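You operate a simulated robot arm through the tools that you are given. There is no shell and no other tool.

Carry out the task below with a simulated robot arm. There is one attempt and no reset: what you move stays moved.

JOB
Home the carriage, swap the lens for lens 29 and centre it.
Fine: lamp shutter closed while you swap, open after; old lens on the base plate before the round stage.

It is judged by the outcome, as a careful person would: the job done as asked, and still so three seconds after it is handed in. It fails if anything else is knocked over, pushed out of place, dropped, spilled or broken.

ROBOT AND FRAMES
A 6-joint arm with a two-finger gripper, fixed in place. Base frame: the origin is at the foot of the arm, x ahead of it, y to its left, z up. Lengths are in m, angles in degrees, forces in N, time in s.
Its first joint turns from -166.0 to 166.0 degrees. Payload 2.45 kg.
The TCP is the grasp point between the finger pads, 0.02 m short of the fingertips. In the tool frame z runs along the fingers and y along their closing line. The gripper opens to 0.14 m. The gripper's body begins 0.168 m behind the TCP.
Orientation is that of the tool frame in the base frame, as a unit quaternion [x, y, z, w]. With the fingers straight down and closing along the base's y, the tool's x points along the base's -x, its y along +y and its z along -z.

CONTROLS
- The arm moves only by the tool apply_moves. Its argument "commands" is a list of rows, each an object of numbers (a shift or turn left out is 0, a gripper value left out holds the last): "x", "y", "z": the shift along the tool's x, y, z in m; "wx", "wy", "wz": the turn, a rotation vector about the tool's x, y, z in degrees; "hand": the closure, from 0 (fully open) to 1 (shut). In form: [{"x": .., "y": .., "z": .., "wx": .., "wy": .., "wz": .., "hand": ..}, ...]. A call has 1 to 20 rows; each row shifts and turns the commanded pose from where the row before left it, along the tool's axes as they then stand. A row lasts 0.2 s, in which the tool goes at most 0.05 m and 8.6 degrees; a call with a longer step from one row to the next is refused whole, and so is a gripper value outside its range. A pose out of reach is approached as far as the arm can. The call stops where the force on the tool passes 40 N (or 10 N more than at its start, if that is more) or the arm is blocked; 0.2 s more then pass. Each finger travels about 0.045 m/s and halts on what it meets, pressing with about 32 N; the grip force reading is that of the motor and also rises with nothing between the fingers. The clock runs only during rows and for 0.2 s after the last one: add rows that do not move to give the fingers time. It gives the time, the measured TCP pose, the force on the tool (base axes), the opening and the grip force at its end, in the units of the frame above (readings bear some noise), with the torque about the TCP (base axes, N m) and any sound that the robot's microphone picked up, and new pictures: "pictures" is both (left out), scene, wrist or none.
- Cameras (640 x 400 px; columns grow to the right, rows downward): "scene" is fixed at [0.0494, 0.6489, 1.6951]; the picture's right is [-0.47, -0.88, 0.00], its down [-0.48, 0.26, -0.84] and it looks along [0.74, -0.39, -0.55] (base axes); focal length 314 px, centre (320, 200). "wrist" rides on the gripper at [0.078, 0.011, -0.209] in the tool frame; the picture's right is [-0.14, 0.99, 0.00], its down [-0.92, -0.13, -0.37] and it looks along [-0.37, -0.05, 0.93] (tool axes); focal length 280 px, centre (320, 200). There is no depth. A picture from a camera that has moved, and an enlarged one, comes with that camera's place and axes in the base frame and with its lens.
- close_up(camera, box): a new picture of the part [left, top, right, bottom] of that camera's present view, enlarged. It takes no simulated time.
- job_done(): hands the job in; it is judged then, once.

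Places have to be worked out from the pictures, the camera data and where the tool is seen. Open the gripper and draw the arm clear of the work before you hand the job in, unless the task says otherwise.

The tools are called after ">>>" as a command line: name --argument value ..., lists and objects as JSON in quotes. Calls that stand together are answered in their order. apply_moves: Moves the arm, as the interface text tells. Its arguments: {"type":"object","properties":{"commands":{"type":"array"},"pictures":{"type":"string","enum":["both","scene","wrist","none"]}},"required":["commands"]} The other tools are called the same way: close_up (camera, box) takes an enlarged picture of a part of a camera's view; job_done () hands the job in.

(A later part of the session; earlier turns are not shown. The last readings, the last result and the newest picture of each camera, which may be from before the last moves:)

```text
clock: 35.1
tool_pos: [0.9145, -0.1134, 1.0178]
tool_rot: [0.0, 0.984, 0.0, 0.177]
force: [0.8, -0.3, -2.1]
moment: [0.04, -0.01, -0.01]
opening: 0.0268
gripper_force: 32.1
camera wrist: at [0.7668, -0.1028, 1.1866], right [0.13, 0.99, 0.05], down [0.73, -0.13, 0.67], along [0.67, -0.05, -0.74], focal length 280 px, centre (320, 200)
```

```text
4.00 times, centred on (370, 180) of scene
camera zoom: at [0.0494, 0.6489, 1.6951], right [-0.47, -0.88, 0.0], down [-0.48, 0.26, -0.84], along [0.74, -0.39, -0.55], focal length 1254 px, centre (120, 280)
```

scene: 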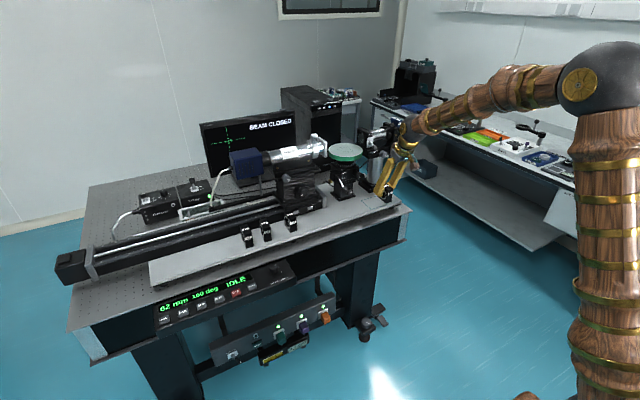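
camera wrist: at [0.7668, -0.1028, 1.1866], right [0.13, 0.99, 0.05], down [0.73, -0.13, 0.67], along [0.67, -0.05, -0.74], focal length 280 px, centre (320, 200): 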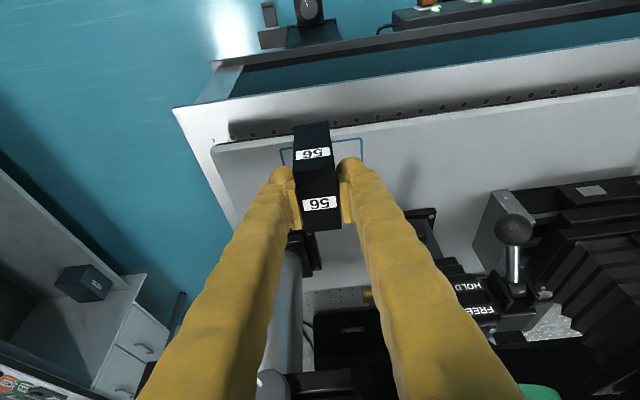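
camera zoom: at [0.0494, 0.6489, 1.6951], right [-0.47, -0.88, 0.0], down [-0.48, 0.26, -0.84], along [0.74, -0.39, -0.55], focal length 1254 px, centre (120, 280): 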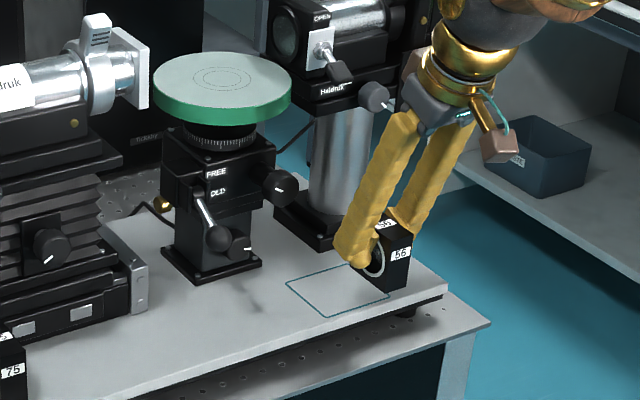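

The outlined square's front edge is at x about 0.94, y from -0.158 to -0.061, so its centre is near (0.972, -0.111). I'll move forward over it and lower to about 1 cm above the plate.

>>> apply_moves --commands '[{"x": -0.0258, "y": 0.0005, "z": 0.0096, "hand": 1}, {"x": -0.0258, "y": 0.0005, "z": 0.0096, "hand": 1}, {"x": 0.0061, "z": 0.0164, "hand": 1}, {"x": 0.0061, "z": 0.0164, "hand": 1}, {"hand": 1}]' --pictures "both"

>>> close_up --camera "wrist" --box '[200, 100, 440, 260]'

>>> close_up --camera "scene" --box '[340, 150, 420, 210]'

```text
clock: 36.3
tool_pos: [0.9713, -0.112, 0.9848]
tool_rot: [0.0, 0.984, 0.0, 0.177]
force: [-0.4, 0.4, -2.0]
moment: [-0.01, 0.0, -0.01]
opening: 0.0269
gripper_force: 32.0
camera wrist: at [0.8235, -0.1022, 1.1526], right [0.13, 0.99, 0.05], down [0.73, -0.13, 0.67], along [0.67, -0.05, -0.74], focal length 280 px, centre (320, 200)
```

scene: 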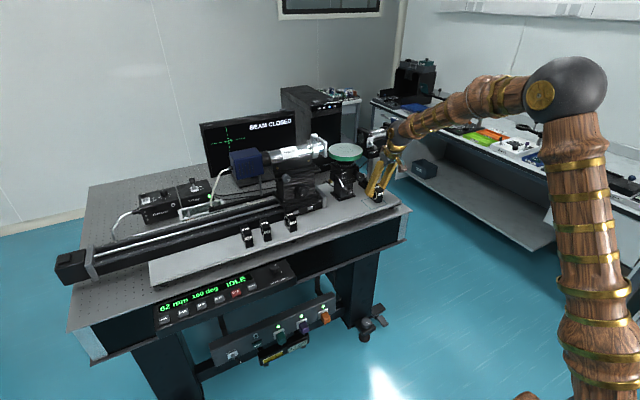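
wrist: 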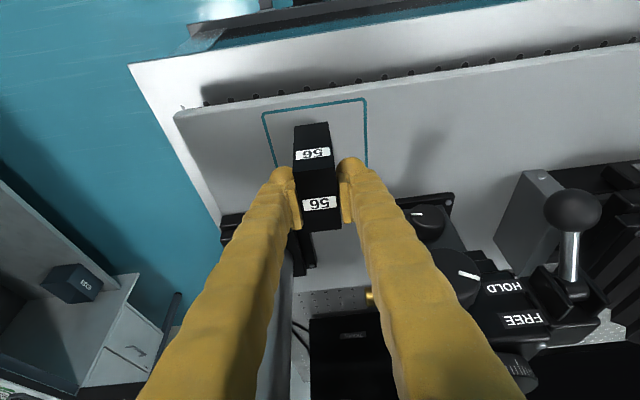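

```text
2.50 times, centred on (320, 180) of wrist
camera zoom: at [0.8235, -0.1022, 1.1526], right [0.13, 0.99, 0.05], down [0.73, -0.13, 0.67], along [0.67, -0.05, -0.74], focal length 701 px, centre (320, 250)
```

zoom: 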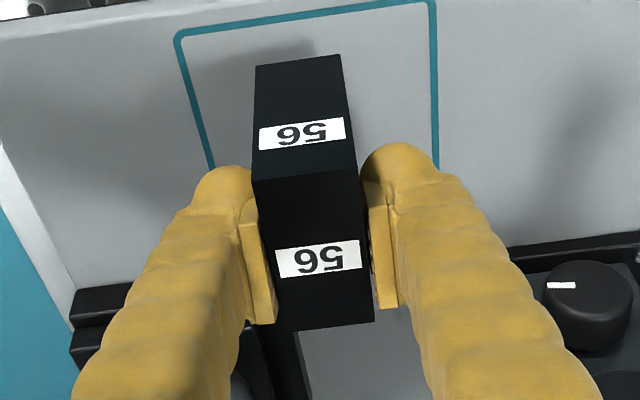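

```text
6.67 times, centred on (380, 180) of scene
camera zoom: at [0.0494, 0.6489, 1.6951], right [-0.47, -0.88, 0.0], down [-0.48, 0.26, -0.84], along [0.74, -0.39, -0.55], focal length 2091 px, centre (-80, 333)
```

zoom: 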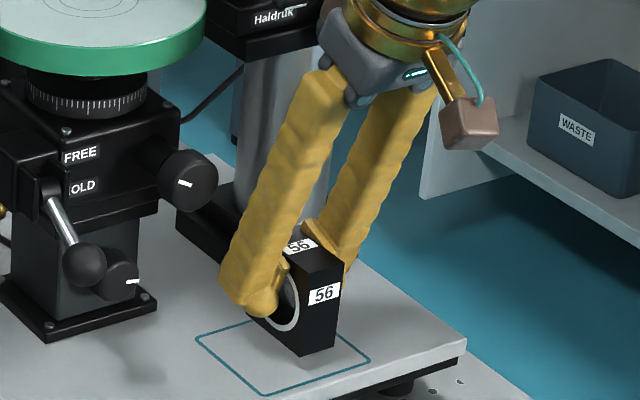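

Comparing views, the lens would land slightly forward of the square's centre, so I'll shift 10 mm in +x and lower to just above the plate.

>>> apply_moves --commands '[{"x": -0.0094, "y": 0.001, "z": 0.0035, "hand": 1}, {"x": 0.0026, "z": 0.007, "hand": 1}, {"x": 0.0026, "z": 0.007, "hand": 1}, {"x": 0.001, "z": 0.0028, "hand": 1}, {"x": 0.001, "z": 0.0028, "hand": 1}]' --pictures "scene"

>>> close_up --camera "scene" --box '[340, 150, 420, 210]'

```text
clock: 37.5
tool_pos: [0.9806, -0.1123, 0.9661]
tool_rot: [-0.001, 0.984, 0.0, 0.179]
force: [1.4, -1.5, 23.8]
moment: [-0.03, -0.17, 0.01]
opening: 0.0269
gripper_force: 32.2
```

scene: 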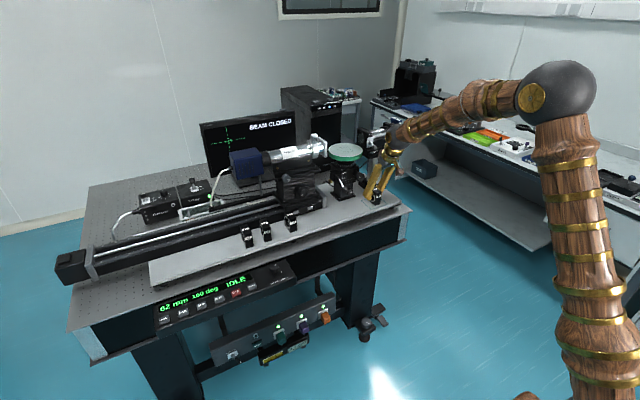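

```text
6.67 times, centred on (380, 180) of scene
camera zoom: at [0.0494, 0.6489, 1.6951], right [-0.47, -0.88, 0.0], down [-0.48, 0.26, -0.84], along [0.74, -0.39, -0.55], focal length 2091 px, centre (-80, 333)
```

zoom: 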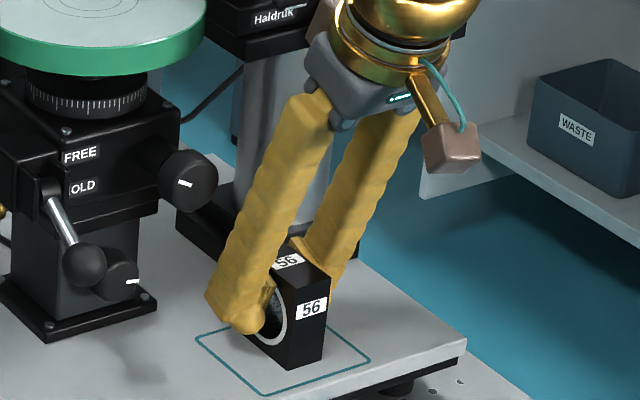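

Contact: 24 N upward at TCP z 0.966, with the lens standing inside the outlined square. I'll ease the pressure off by 2 mm, then open the fingers to release.

>>> apply_moves --commands '[{"x": -0.0007, "z": -0.0019, "hand": 1}, {"hand": 0.8}, {"hand": 0.7}, {"hand": 0.57}, {"hand": 0.57}, {"hand": 0.57}]' --pictures "both"

>>> close_up --camera "scene" --box '[340, 150, 420, 210]'

>>> close_up --camera "wrist" --box '[200, 60, 440, 220]'

```text
clock: 38.9
tool_pos: [0.9797, -0.1112, 0.9659]
tool_rot: [0.0, 0.984, 0.0, 0.177]
force: [0.8, 0.9, 0.4]
moment: [0.01, 0.04, -0.02]
opening: 0.0603
gripper_force: 0.0
camera wrist: at [0.832, -0.1004, 1.134], right [0.13, 0.99, 0.05], down [0.73, -0.13, 0.67], along [0.67, -0.05, -0.74], focal length 280 px, centre (320, 200)
```

scene: 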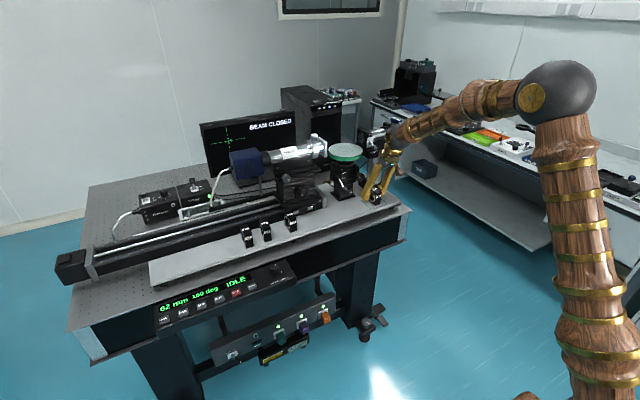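
wrist: 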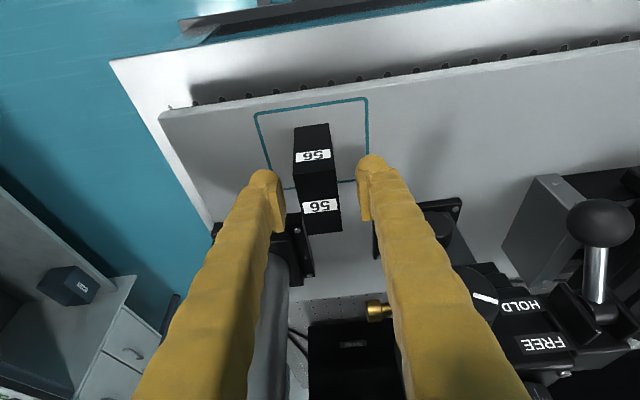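

```text
6.67 times, centred on (380, 180) of scene
camera zoom: at [0.0494, 0.6489, 1.6951], right [-0.47, -0.88, 0.0], down [-0.48, 0.26, -0.84], along [0.74, -0.39, -0.55], focal length 2091 px, centre (-80, 333)
```

zoom: 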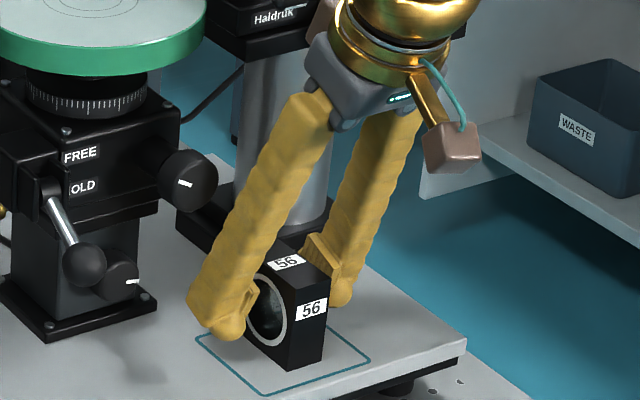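

```text
2.50 times, centred on (320, 140) of wrist
camera zoom: at [0.832, -0.1004, 1.134], right [0.13, 0.99, 0.05], down [0.73, -0.13, 0.67], along [0.67, -0.05, -0.74], focal length 701 px, centre (320, 350)
```

zoom: 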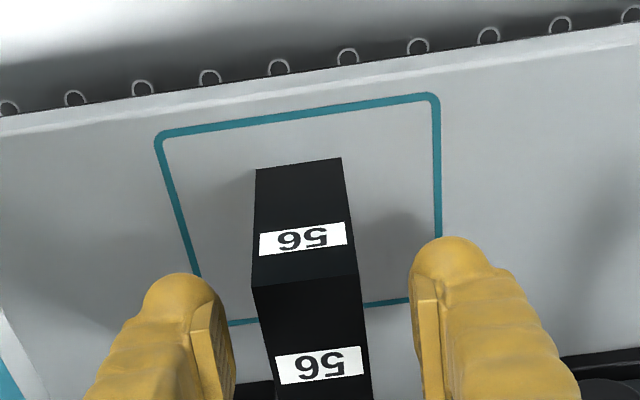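

Lens 56 stands upright inside the outlined square (square spans x 0.933-1.023, lens 0.951-1.015). I'll retract along the tool axis, then travel on the robot side to lens 29, adding a -6 degree yaw to match it.

>>> apply_moves --commands '[{"z": -0.03, "hand": 0.57}, {"z": -0.04, "hand": 0.57}, {"z": -0.045, "hand": 0.57}, {"x": 0.0177, "z": -0.0386, "hand": 0.57}, {"x": 0.0177, "z": -0.0386, "hand": 0.57}, {"x": 0.0177, "z": -0.0386, "hand": 0.57}, {"y": 0.0458, "hand": 0.57}, {"y": 0.0458, "hand": 0.57}, {"y": 0.0458, "hand": 0.57}, {"y": 0.0458, "hand": 0.57}, {"y": 0.0458, "hand": 0.57}, {"y": 0.0458, "hand": 0.57}, {"y": 0.0458, "hand": 0.57}, {"y": 0.0458, "hand": 0.57}, {"y": 0.0458, "hand": 0.57}, {"y": 0.0458, "hand": 0.57}, {"y": 0.0458, "hand": 0.57}, {"wx": 2.09, "wz": 5.62, "hand": 0.57}, {"hand": 0.57}]' --pictures "both"

>>> close_up --camera "scene" --box '[320, 130, 420, 210]'

>>> close_up --camera "wrist" --box '[220, 80, 420, 220]'

```text
clock: 42.9
tool_pos: [0.8497, 0.3938, 1.1639]
tool_rot: [0.051, 0.983, -0.009, 0.176]
force: [-0.3, -0.9, 0.9]
moment: [0.0, 0.02, -0.01]
opening: 0.0602
gripper_force: 0.1
camera wrist: at [0.7043, 0.4194, 1.3309], right [0.23, 0.97, 0.05], down [0.72, -0.2, 0.67], along [0.66, -0.12, -0.74], focal length 280 px, centre (320, 200)
```

scene: 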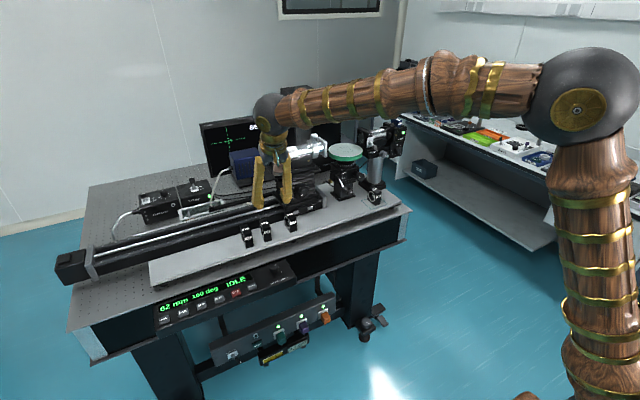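
wrist: 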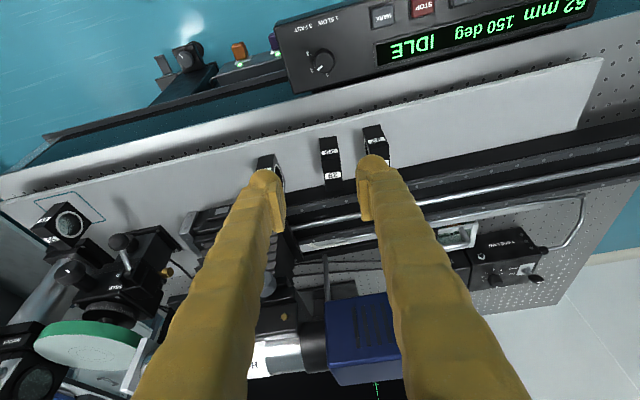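

```text
5.00 times, centred on (370, 170) of scene
camera zoom: at [0.0494, 0.6489, 1.6951], right [-0.47, -0.88, 0.0], down [-0.48, 0.26, -0.84], along [0.74, -0.39, -0.55], focal length 1568 px, centre (70, 350)
```

zoom: 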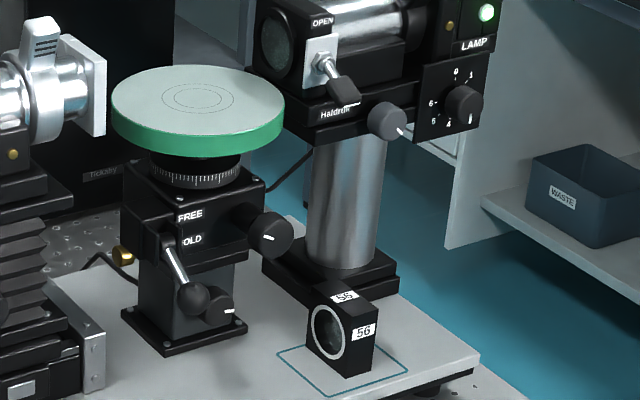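

```text
2.86 times, centred on (320, 150) of wrist
camera zoom: at [0.7043, 0.4194, 1.3309], right [0.23, 0.97, 0.05], down [0.72, -0.2, 0.67], along [0.66, -0.12, -0.74], focal length 801 px, centre (320, 343)
```

zoom: 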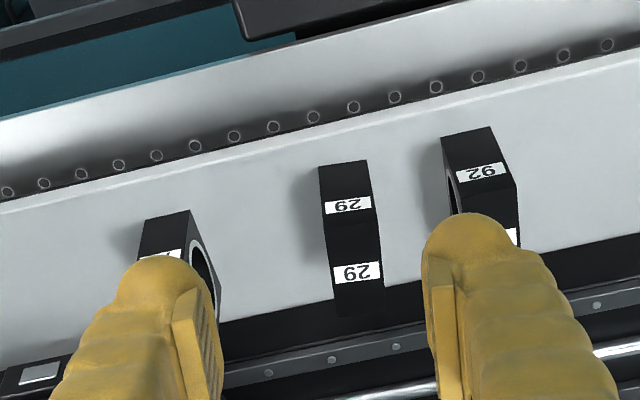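

Lens 29 refines to centre (0.980, 0.394), yaw -6 degrees, top z 0.967, with lens 92's face about 45 mm away. I'll narrow the fingers to about 46 mm and hover 6 cm out along the approach axis.

>>> apply_moves --commands '[{"hand": 0.67}, {"x": -0.0129, "y": 0.0034, "z": 0.0426, "hand": 0.67}, {"x": -0.0129, "y": 0.0034, "z": 0.0426, "hand": 0.67}, {"x": -0.0129, "y": 0.0034, "z": 0.0426, "hand": 0.67}, {"x": -0.0129, "y": 0.0034, "z": 0.0426, "hand": 0.67}, {"hand": 0.67}]' --pictures "both"

>>> close_up --camera "wrist" --box '[220, 90, 420, 230]'

>>> close_up --camera "scene" --box '[220, 180, 320, 260]'

```text
clock: 44.3
tool_pos: [0.9581, 0.3946, 1.0211]
tool_rot: [0.052, 0.983, -0.009, 0.177]
force: [0.5, -0.4, 0.2]
moment: [0.0, 0.01, 0.01]
opening: 0.0462
gripper_force: 0.0
camera wrist: at [0.8131, 0.4203, 1.1895], right [0.23, 0.97, 0.05], down [0.72, -0.2, 0.67], along [0.66, -0.12, -0.74], focal length 280 px, centre (320, 200)
```

scene: 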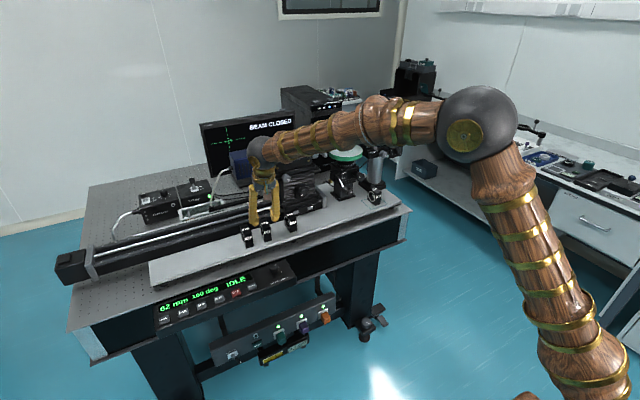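
wrist: 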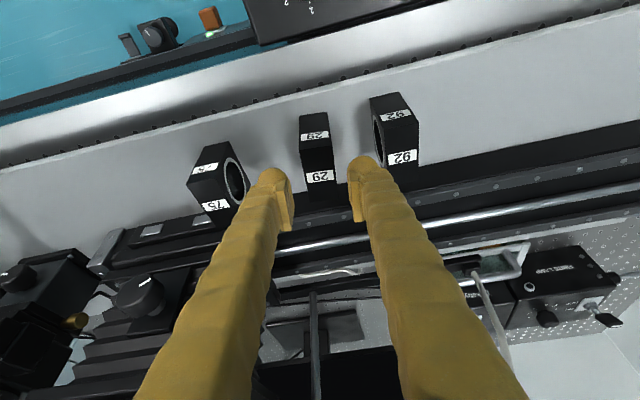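

```text
2.86 times, centred on (320, 160) of wrist
camera zoom: at [0.8131, 0.4203, 1.1895], right [0.23, 0.97, 0.05], down [0.72, -0.2, 0.67], along [0.66, -0.12, -0.74], focal length 801 px, centre (320, 314)
```

zoom: 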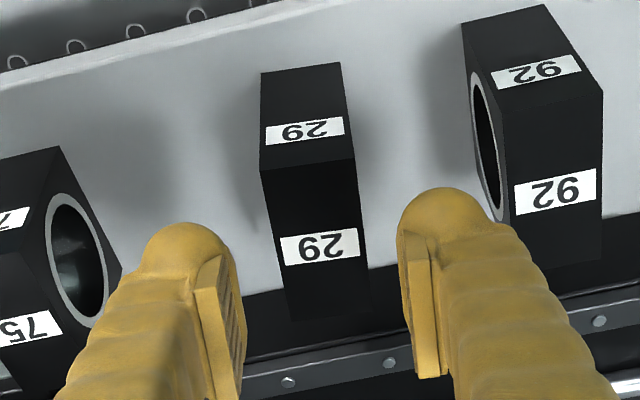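

```text
5.00 times, centred on (270, 220) of scene
camera zoom: at [0.0494, 0.6489, 1.6951], right [-0.47, -0.88, 0.0], down [-0.48, 0.26, -0.84], along [0.74, -0.39, -0.55], focal length 1568 px, centre (570, 100)
```

zoom: 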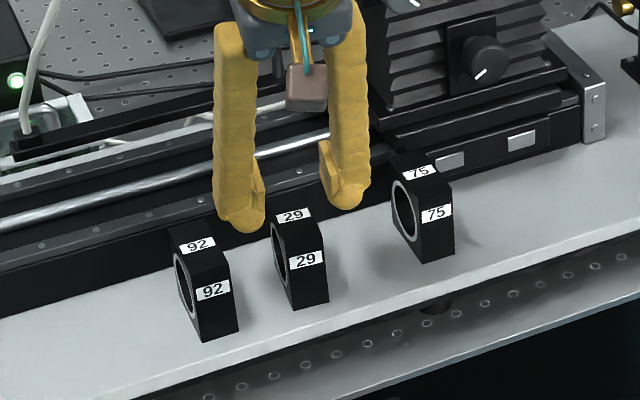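

Lens 29's centre is (0.980, 0.392), lined up with the approach axis to under a millimetre. I'll advance 59 mm along the tool axis.

>>> apply_moves --commands '[{"z": 0.0147, "hand": 0.67}, {"z": 0.0147, "hand": 0.67}, {"z": 0.0147, "hand": 0.67}, {"z": 0.0147, "hand": 0.67}, {"hand": 0.67}]' --pictures "wrist"

>>> close_up --camera "wrist" --box '[220, 90, 420, 230]'

>>> close_up --camera "scene" --box '[220, 180, 320, 260]'

```text
clock: 45.5
tool_pos: [0.9772, 0.3931, 0.9668]
tool_rot: [0.052, 0.983, -0.009, 0.177]
force: [-0.7, -0.7, 0.7]
moment: [-0.01, 0.0, 0.0]
opening: 0.0461
gripper_force: 0.0
camera wrist: at [0.8325, 0.4188, 1.1349], right [0.23, 0.97, 0.05], down [0.72, -0.2, 0.67], along [0.66, -0.12, -0.74], focal length 280 px, centre (320, 200)
```

wrist: 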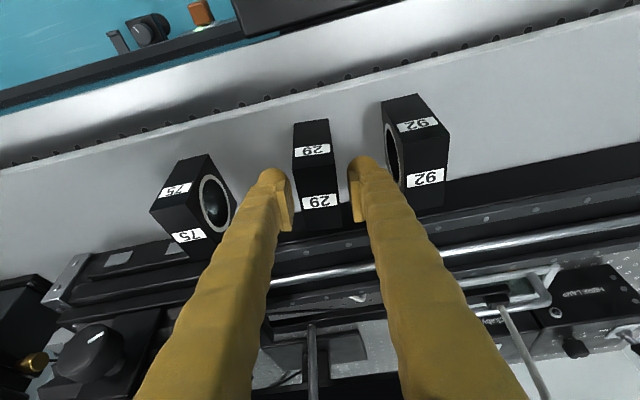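

```text
2.86 times, centred on (320, 160) of wrist
camera zoom: at [0.8325, 0.4188, 1.1349], right [0.23, 0.97, 0.05], down [0.72, -0.2, 0.67], along [0.66, -0.12, -0.74], focal length 801 px, centre (320, 314)
```

zoom: 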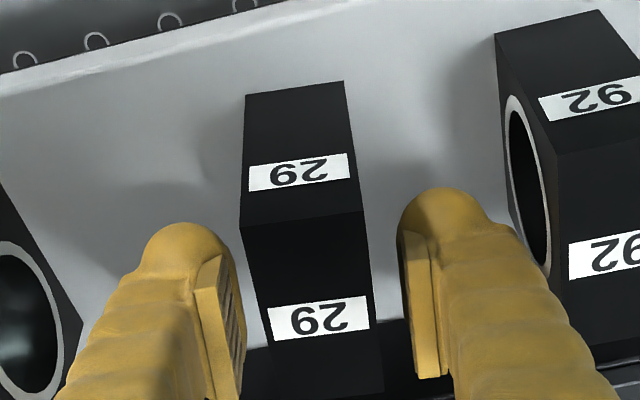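

```text
5.00 times, centred on (270, 220) of scene
camera zoom: at [0.0494, 0.6489, 1.6951], right [-0.47, -0.88, 0.0], down [-0.48, 0.26, -0.84], along [0.74, -0.39, -0.55], focal length 1568 px, centre (570, 100)
```

zoom: 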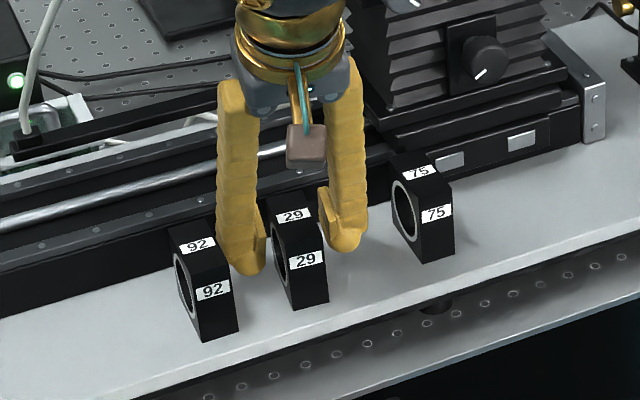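

The fingers straddle lens 29 with clearance to lens 92. I'll shift 2 mm to centre and close on it.

>>> apply_moves --commands '[{"y": -0.002, "hand": 0.67}, {"hand": 0.75}, {"hand": 0.8}, {"hand": 0.9}, {"hand": 1}, {"hand": 1}]' --pictures "wrist"

>>> close_up --camera "wrist" --box '[220, 90, 420, 230]'

>>> close_up --camera "scene" --box '[220, 180, 320, 260]'

```text
clock: 46.9
tool_pos: [0.9769, 0.3915, 0.9673]
tool_rot: [0.052, 0.983, -0.01, 0.177]
force: [0.9, -0.2, -0.3]
moment: [0.05, -0.01, -0.05]
opening: 0.0266
gripper_force: 31.5
camera wrist: at [0.8324, 0.4168, 1.135], right [0.23, 0.97, 0.05], down [0.72, -0.2, 0.67], along [0.66, -0.12, -0.74], focal length 280 px, centre (320, 200)
```

wrist: 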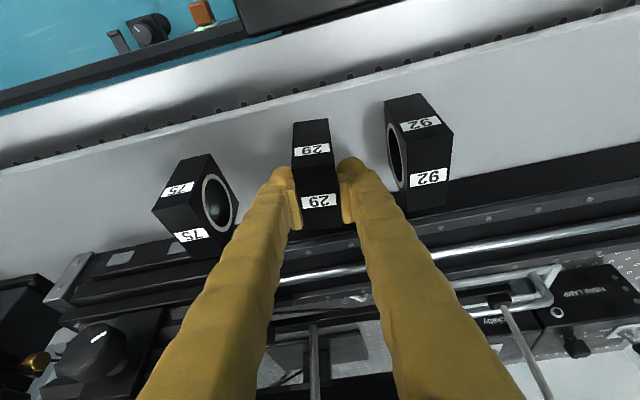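

```text
2.86 times, centred on (320, 160) of wrist
camera zoom: at [0.8324, 0.4168, 1.135], right [0.23, 0.97, 0.05], down [0.72, -0.2, 0.67], along [0.66, -0.12, -0.74], focal length 801 px, centre (320, 314)
```

zoom: 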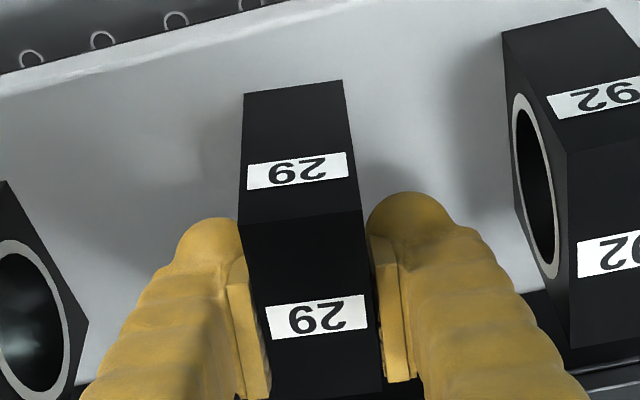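

```text
5.00 times, centred on (270, 220) of scene
camera zoom: at [0.0494, 0.6489, 1.6951], right [-0.47, -0.88, 0.0], down [-0.48, 0.26, -0.84], along [0.74, -0.39, -0.55], focal length 1568 px, centre (570, 100)
```

zoom: 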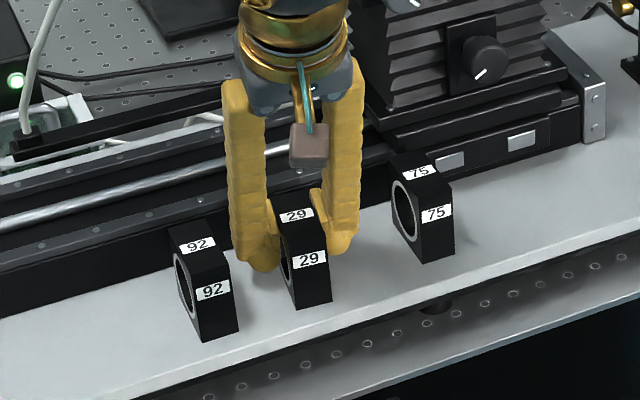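

Grip is good at 31 N. I'll lift straight up, draw back to the robot side, undo the -6 degree yaw so the lens squares with the optical axis, and carry it across to in front of the stage.

>>> apply_moves --commands '[{"x": -0.0035, "z": -0.0094, "hand": 1}, {"x": -0.0035, "z": -0.0094, "hand": 1}, {"x": -0.0156, "z": -0.0422, "hand": 1}, {"x": -0.0156, "z": -0.0422, "hand": 1}, {"x": -0.0156, "z": -0.0422, "hand": 1}, {"x": 0.0176, "y": -0.0031, "z": -0.0385, "hand": 1}, {"x": 0.0176, "y": -0.0031, "z": -0.0385, "hand": 1}, {"x": 0.0176, "y": -0.0031, "z": -0.0385, "hand": 1}, {"x": 0.0176, "y": -0.0031, "z": -0.0385, "hand": 1}, {"wx": -2.09, "wz": -5.62, "hand": 1}, {"x": -0.0017, "y": -0.0457, "z": -0.0047, "hand": 1}, {"x": -0.0017, "y": -0.0457, "z": -0.0047, "hand": 1}, {"x": -0.0017, "y": -0.0457, "z": -0.0047, "hand": 1}, {"x": -0.0017, "y": -0.0457, "z": -0.0047, "hand": 1}, {"x": -0.0017, "y": -0.0457, "z": -0.0047, "hand": 1}, {"x": -0.0017, "y": -0.0457, "z": -0.0047, "hand": 1}, {"x": -0.0017, "y": -0.0457, "z": -0.0047, "hand": 1}, {"x": -0.0017, "y": -0.0457, "z": -0.0047, "hand": 1}, {"x": -0.0017, "y": -0.0457, "z": -0.0047, "hand": 1}, {"hand": 1}]' --pictures "both"

>>> close_up --camera "scene" --box '[210, 110, 410, 260]'

>>> close_up --camera "wrist" --box '[220, 100, 420, 240]'

```text
clock: 51.1
tool_pos: [0.8585, -0.0211, 1.2863]
tool_rot: [0.0, 0.984, -0.001, 0.176]
force: [0.3, 0.3, -2.3]
moment: [0.01, -0.05, -0.02]
opening: 0.0268
gripper_force: 31.5
camera wrist: at [0.7113, -0.0092, 1.4537], right [0.13, 0.99, 0.05], down [0.73, -0.13, 0.67], along [0.67, -0.05, -0.74], focal length 280 px, centre (320, 200)
```

scene: 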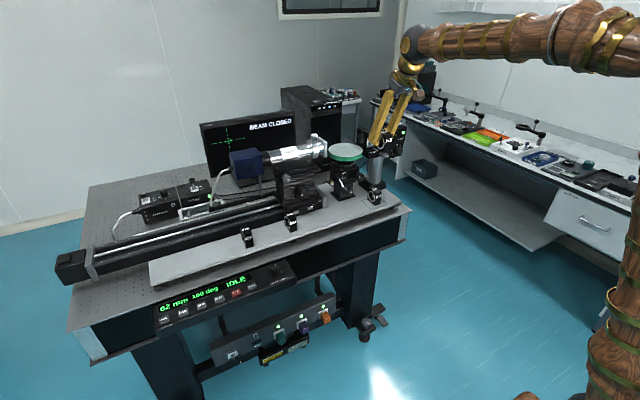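
wrist: 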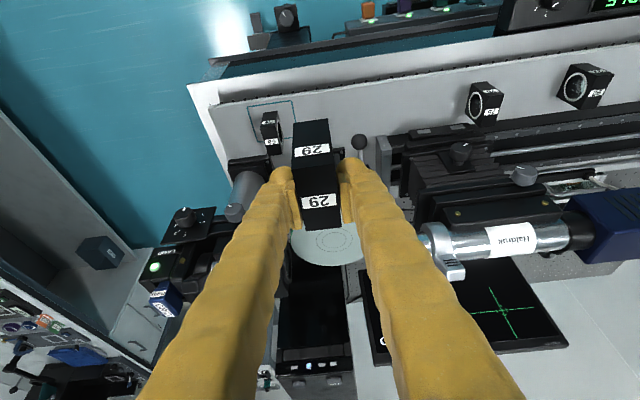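

```text
2.67 times, centred on (310, 185) of scene
camera zoom: at [0.0494, 0.6489, 1.6951], right [-0.47, -0.88, 0.0], down [-0.48, 0.26, -0.84], along [0.74, -0.39, -0.55], focal length 836 px, centre (347, 240)
```

zoom: 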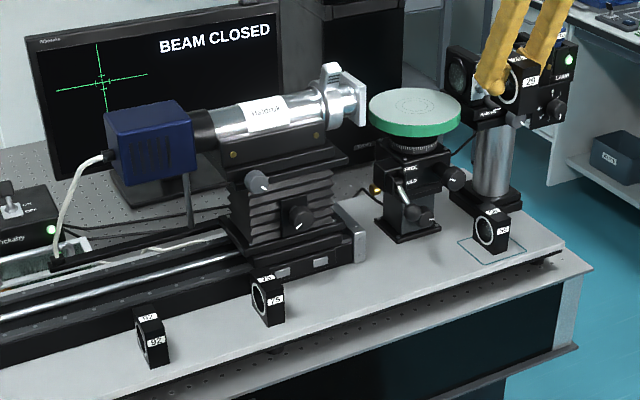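

```text
2.86 times, centred on (320, 170) of wrist
camera zoom: at [0.7113, -0.0092, 1.4537], right [0.13, 0.99, 0.05], down [0.73, -0.13, 0.67], along [0.67, -0.05, -0.74], focal length 801 px, centre (320, 286)
```

zoom: 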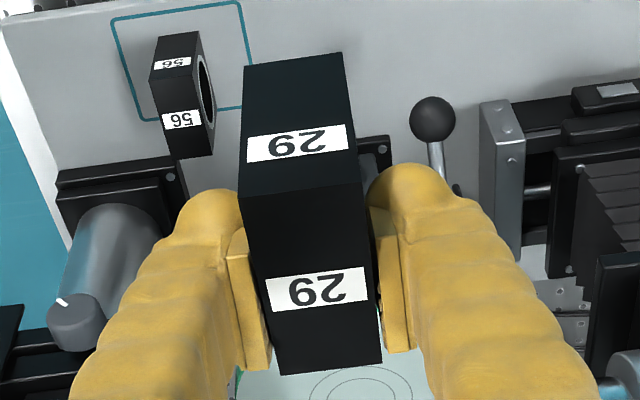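

Lens 29 is held squarely, and lenses 56, 75 and 92 are undisturbed. I'll move it over the stage and lower to about 2 cm above the disc to check alignment with the rings.

>>> apply_moves --commands '[{"x": -0.043, "y": 0.0006, "z": 0.016, "hand": 1}, {"x": -0.043, "y": 0.0006, "z": 0.016, "hand": 1}, {"x": -0.043, "y": 0.0006, "z": 0.016, "hand": 1}, {"x": -0.043, "y": 0.0006, "z": 0.016, "hand": 1}, {"x": -0.043, "y": 0.0006, "z": 0.016, "hand": 1}, {"x": 0.0115, "z": 0.0309, "hand": 1}, {"x": 0.0115, "z": 0.0309, "hand": 1}, {"hand": 1}]' --pictures "both"

>>> close_up --camera "wrist" --box '[240, 80, 400, 200]'

>>> close_up --camera "scene" --box '[310, 110, 390, 170]'

```text
clock: 52.9
tool_pos: [1.0892, -0.0196, 1.2191]
tool_rot: [0.001, 0.984, 0.0, 0.177]
force: [0.2, 0.6, -1.9]
moment: [-0.02, -0.04, -0.02]
opening: 0.0269
gripper_force: 31.8
camera wrist: at [0.9413, -0.0078, 1.3869], right [0.13, 0.99, 0.05], down [0.73, -0.13, 0.67], along [0.67, -0.05, -0.74], focal length 280 px, centre (320, 200)
```

scene: 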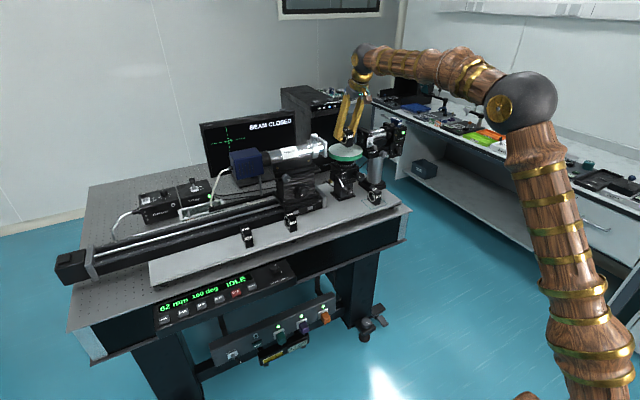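
wrist: 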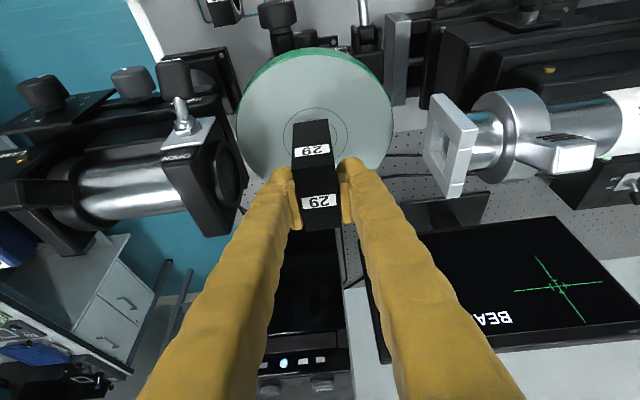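

```text
3.33 times, centred on (320, 140) of wrist
camera zoom: at [0.9413, -0.0078, 1.3869], right [0.13, 0.99, 0.05], down [0.73, -0.13, 0.67], along [0.67, -0.05, -0.74], focal length 935 px, centre (320, 400)
```

zoom: 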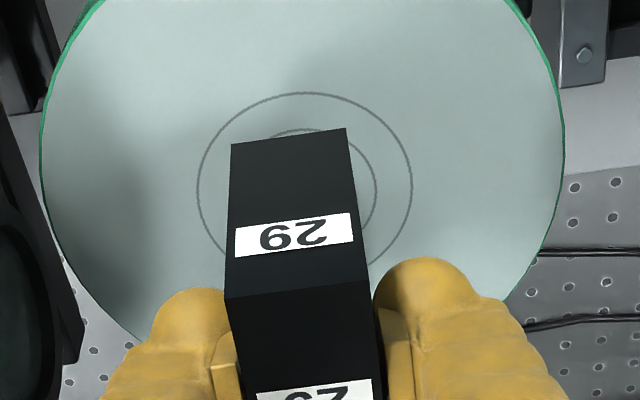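

```text
6.67 times, centred on (350, 140) of scene
camera zoom: at [0.0494, 0.6489, 1.6951], right [-0.47, -0.88, 0.0], down [-0.48, 0.26, -0.84], along [0.74, -0.39, -0.55], focal length 2091 px, centre (120, 600)
```

zoom: 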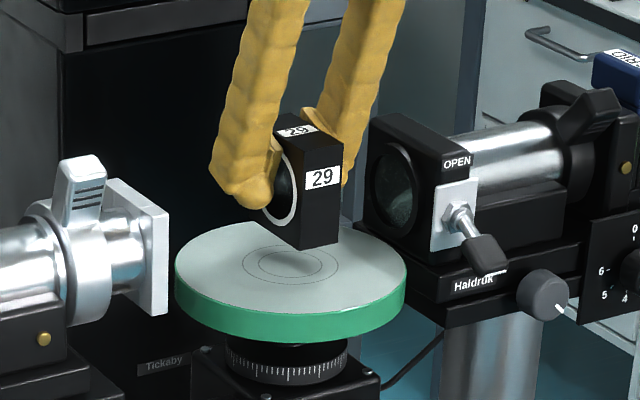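

The rings are fully visible with the lens just above them. I'll lower to a few mm above the disc, where the lens edge and ring can be compared without parallax.

>>> apply_moves --commands '[{"x": 0.0026, "z": 0.007, "hand": 1}, {"x": 0.0024, "z": 0.0065, "hand": 1}, {"hand": 1}]' --pictures "wrist"

>>> close_up --camera "wrist" --box '[240, 80, 400, 200]'

>>> close_up --camera "scene" --box '[320, 120, 370, 170]'

```text
clock: 53.7
tool_pos: [1.0886, -0.0179, 1.2058]
tool_rot: [0.0, 0.984, 0.0, 0.177]
force: [1.0, -0.1, -2.3]
moment: [-0.01, 0.01, -0.01]
opening: 0.027
gripper_force: 31.8
camera wrist: at [0.9409, -0.0068, 1.3742], right [0.13, 0.99, 0.05], down [0.73, -0.13, 0.67], along [0.67, -0.05, -0.74], focal length 280 px, centre (320, 200)
```

wrist: 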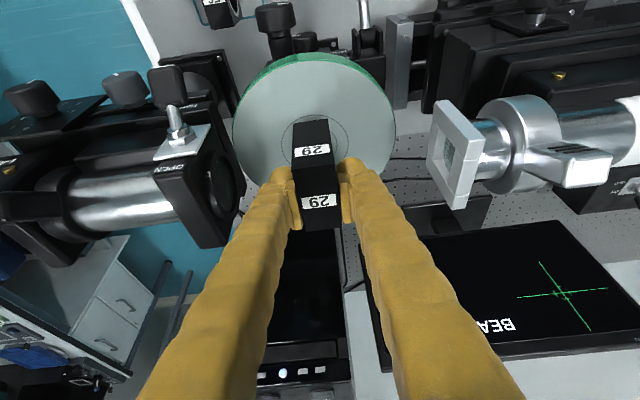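

```text
3.33 times, centred on (320, 140) of wrist
camera zoom: at [0.9409, -0.0068, 1.3742], right [0.13, 0.99, 0.05], down [0.73, -0.13, 0.67], along [0.67, -0.05, -0.74], focal length 935 px, centre (320, 400)
```

zoom: 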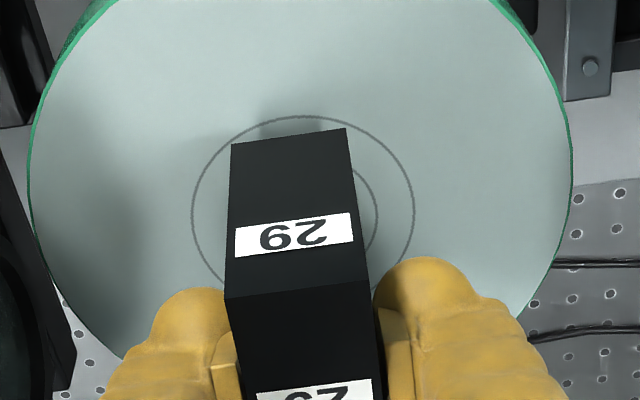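

```text
8.00 times, centred on (345, 145) of scene
camera zoom: at [0.0494, 0.6489, 1.6951], right [-0.47, -0.88, 0.0], down [-0.48, 0.26, -0.84], along [0.74, -0.39, -0.55], focal length 2509 px, centre (120, 640)
```

zoom: 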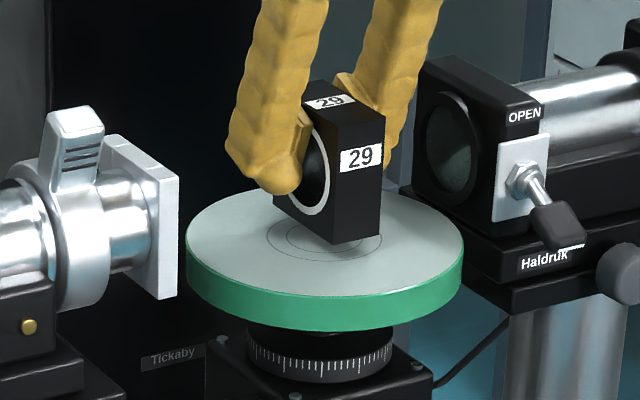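

Extrapolating to contact, the lens would sit about 3 mm too far in +x but centred in y. I'll shift back 3 mm and lower in 2 mm steps toward contact.

>>> apply_moves --commands '[{"x": 0.0028, "z": -0.001, "hand": 1}, {"x": 0.0007, "z": 0.0019, "hand": 1}, {"x": 0.0007, "z": 0.0019, "hand": 1}, {"hand": 1}]' --pictures "wrist"

>>> close_up --camera "wrist" --box '[260, 90, 380, 180]'

```text
clock: 54.7
tool_pos: [1.0838, -0.0183, 1.2006]
tool_rot: [0.0, 0.984, 0.0, 0.177]
force: [0.5, 0.5, -2.7]
moment: [0.0, -0.03, -0.01]
opening: 0.0268
gripper_force: 32.1
camera wrist: at [0.9367, -0.0069, 1.3699], right [0.13, 0.99, 0.05], down [0.73, -0.13, 0.67], along [0.67, -0.05, -0.74], focal length 280 px, centre (320, 200)
```

wrist: 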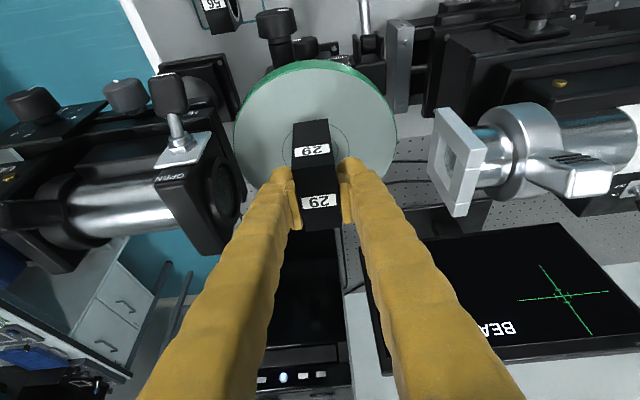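

```text
4.44 times, centred on (320, 135) of wrist
camera zoom: at [0.9367, -0.0069, 1.3699], right [0.13, 0.99, 0.05], down [0.73, -0.13, 0.67], along [0.67, -0.05, -0.74], focal length 1246 px, centre (320, 489)
```

zoom: 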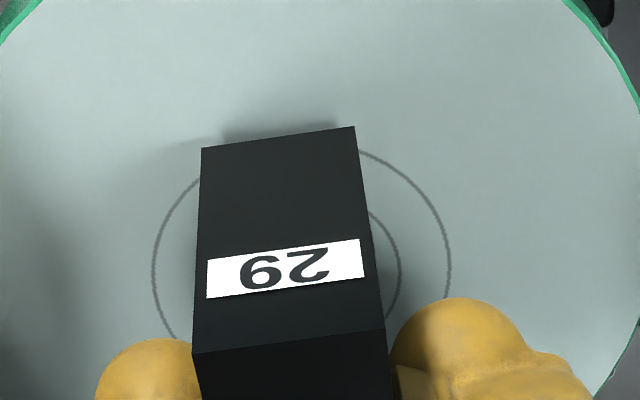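

Now the front edge overhangs the ring crossing by about 6.5 mm where a centred lens should show about 3.3 mm, so I overshot. I'll move 3 mm back in +x and re-measure.

>>> apply_moves --commands '[{"x": -0.0028, "z": 0.001, "hand": 1}, {"hand": 1}]' --pictures "wrist"

>>> close_up --camera "wrist" --box '[260, 90, 380, 180]'

>>> close_up --camera "scene" --box '[320, 125, 370, 165]'

```text
clock: 55.3
tool_pos: [1.0881, -0.0179, 1.2013]
tool_rot: [0.0, 0.984, 0.0, 0.176]
force: [0.2, -0.1, -2.6]
moment: [0.02, -0.02, -0.02]
opening: 0.0269
gripper_force: 31.6
camera wrist: at [0.9397, -0.0072, 1.3701], right [0.13, 0.99, 0.05], down [0.73, -0.13, 0.67], along [0.67, -0.05, -0.74], focal length 280 px, centre (320, 200)
```

wrist: 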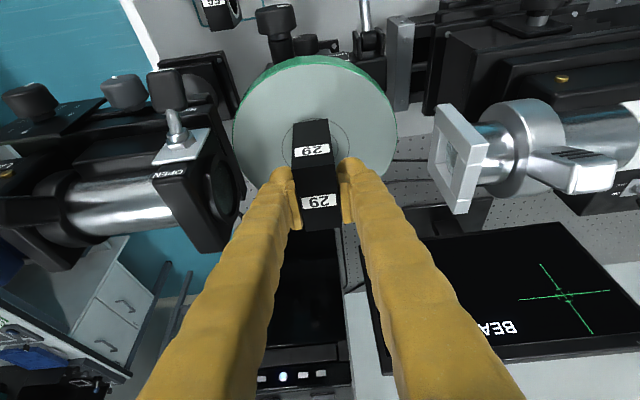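

```text
4.44 times, centred on (320, 135) of wrist
camera zoom: at [0.9397, -0.0072, 1.3701], right [0.13, 0.99, 0.05], down [0.73, -0.13, 0.67], along [0.67, -0.05, -0.74], focal length 1246 px, centre (320, 489)
```

zoom: 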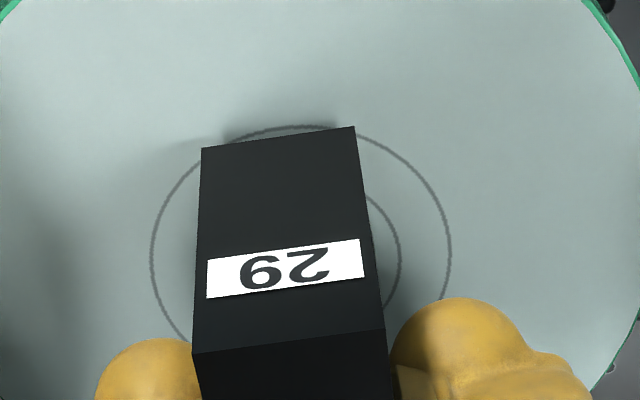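

```text
10.00 times, centred on (345, 145) of scene
camera zoom: at [0.0494, 0.6489, 1.6951], right [-0.47, -0.88, 0.0], down [-0.48, 0.26, -0.84], along [0.74, -0.39, -0.55], focal length 3136 px, centre (70, 750)
```

zoom: 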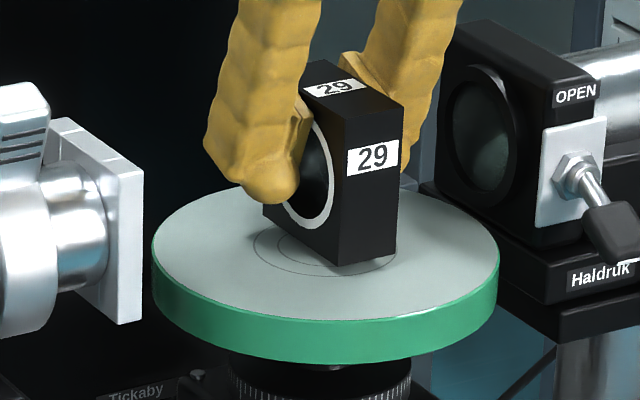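

The overlap now matches a lens centred in x, with about 1 mm residual in -y. I'll nudge +1 mm in y and lower gently to contact.

>>> apply_moves --commands '[{"y": 0.001, "hand": 1}, {"x": 0.0005, "z": 0.0014, "hand": 1}, {"x": 0.0005, "z": 0.0014, "hand": 1}, {"hand": 1}]' --pictures "wrist"

>>> close_up --camera "wrist" --box '[260, 90, 380, 180]'

```text
clock: 56.3
tool_pos: [1.0868, -0.0165, 1.1994]
tool_rot: [0.0, 0.984, 0.0, 0.177]
force: [-0.6, -1.1, -2.0]
moment: [0.01, -0.02, 0.01]
opening: 0.0268
gripper_force: 31.8
camera wrist: at [0.9391, -0.0057, 1.3663], right [0.13, 0.99, 0.05], down [0.73, -0.13, 0.67], along [0.67, -0.05, -0.74], focal length 280 px, centre (320, 200)
```

wrist: 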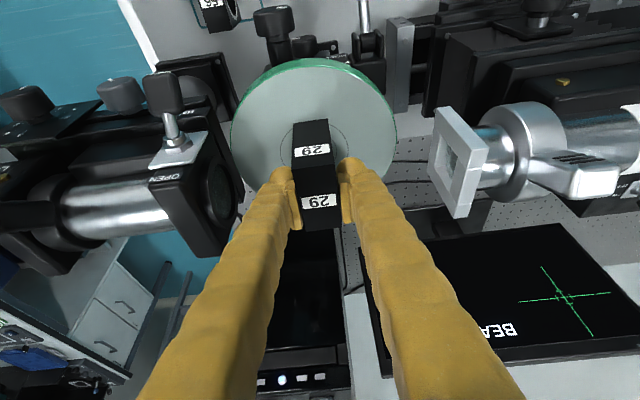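

```text
4.44 times, centred on (320, 135) of wrist
camera zoom: at [0.9391, -0.0057, 1.3663], right [0.13, 0.99, 0.05], down [0.73, -0.13, 0.67], along [0.67, -0.05, -0.74], focal length 1246 px, centre (320, 489)
```

zoom: 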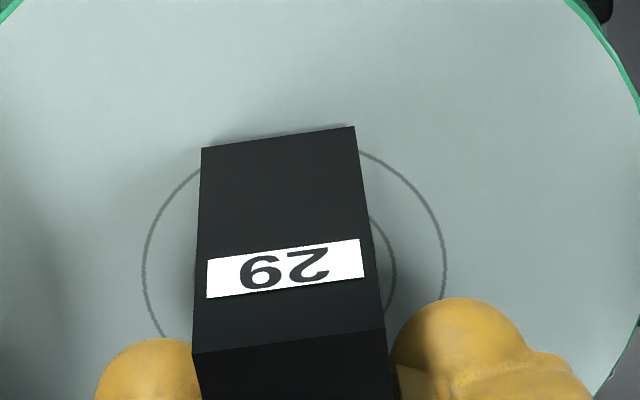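

Now y is symmetric and the overhang is about 5.4 mm, so roughly 1.5-2 mm too far in -x. I'll correct +1.5 mm and keep lowering by 1 mm steps.

>>> apply_moves --commands '[{"x": -0.0016, "z": 0.0006, "hand": 1}, {"x": 0.0003, "z": 0.0009, "hand": 1}, {"hand": 1}]' --pictures "wrist"

>>> close_up --camera "wrist" --box '[260, 90, 380, 180]'

```text
clock: 57.1
tool_pos: [1.0887, -0.016, 1.1976]
tool_rot: [0.0, 0.984, 0.0, 0.177]
force: [0.1, 0.1, -2.2]
moment: [-0.01, -0.02, -0.03]
opening: 0.0269
gripper_force: 31.7
camera wrist: at [0.9412, -0.0059, 1.3658], right [0.13, 0.99, 0.05], down [0.73, -0.13, 0.67], along [0.67, -0.05, -0.74], focal length 280 px, centre (320, 200)
```

wrist: 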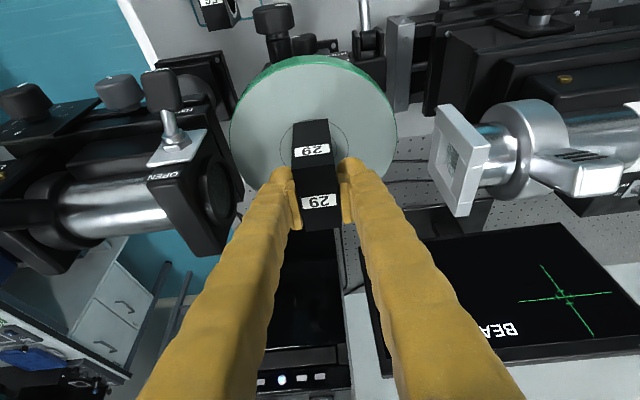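

```text
4.44 times, centred on (320, 135) of wrist
camera zoom: at [0.9412, -0.0059, 1.3658], right [0.13, 0.99, 0.05], down [0.73, -0.13, 0.67], along [0.67, -0.05, -0.74], focal length 1246 px, centre (320, 489)
```

zoom: 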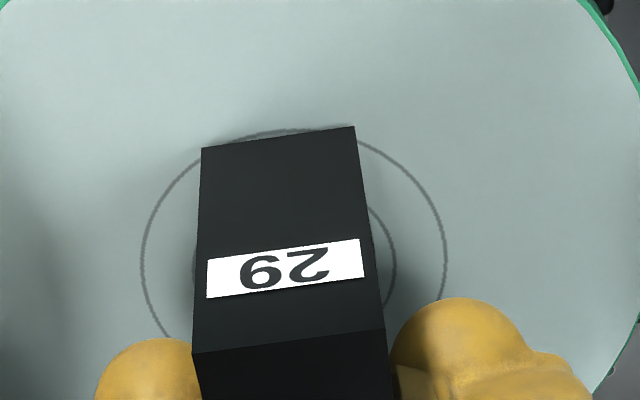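

The overlap is now about 3 mm, which is essentially centred. I'll lower another 2 mm in small steps to make contact.

>>> apply_moves --commands '[{"x": 0.0003, "z": 0.0009, "hand": 1}, {"x": 0.0003, "z": 0.0009, "hand": 1}, {"hand": 1}]' --pictures "wrist"

>>> close_up --camera "wrist" --box '[260, 90, 380, 180]'

>>> close_up --camera "scene" --box '[320, 125, 370, 165]'

```text
clock: 57.9
tool_pos: [1.0886, -0.0164, 1.196]
tool_rot: [0.0, 0.984, 0.001, 0.177]
force: [-0.1, -0.8, -3.1]
moment: [0.02, -0.05, 0.0]
opening: 0.0271
gripper_force: 31.8
camera wrist: at [0.9415, -0.0056, 1.3645], right [0.13, 0.99, 0.05], down [0.73, -0.13, 0.67], along [0.67, -0.05, -0.74], focal length 280 px, centre (320, 200)
```

wrist: 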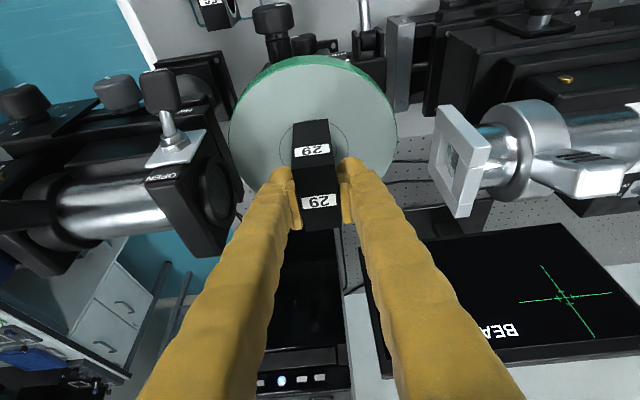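

```text
4.44 times, centred on (320, 135) of wrist
camera zoom: at [0.9415, -0.0056, 1.3645], right [0.13, 0.99, 0.05], down [0.73, -0.13, 0.67], along [0.67, -0.05, -0.74], focal length 1246 px, centre (320, 489)
```

zoom: 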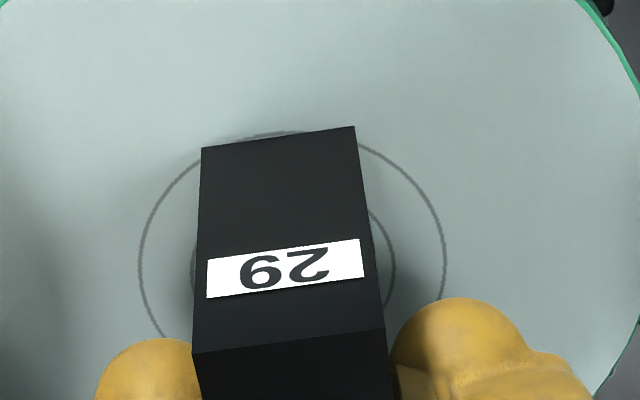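

```text
10.00 times, centred on (345, 145) of scene
camera zoom: at [0.0494, 0.6489, 1.6951], right [-0.47, -0.88, 0.0], down [-0.48, 0.26, -0.84], along [0.74, -0.39, -0.55], focal length 3136 px, centre (70, 750)
```

zoom: 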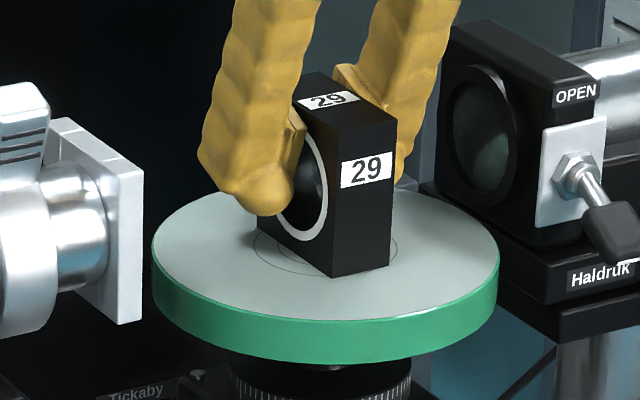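

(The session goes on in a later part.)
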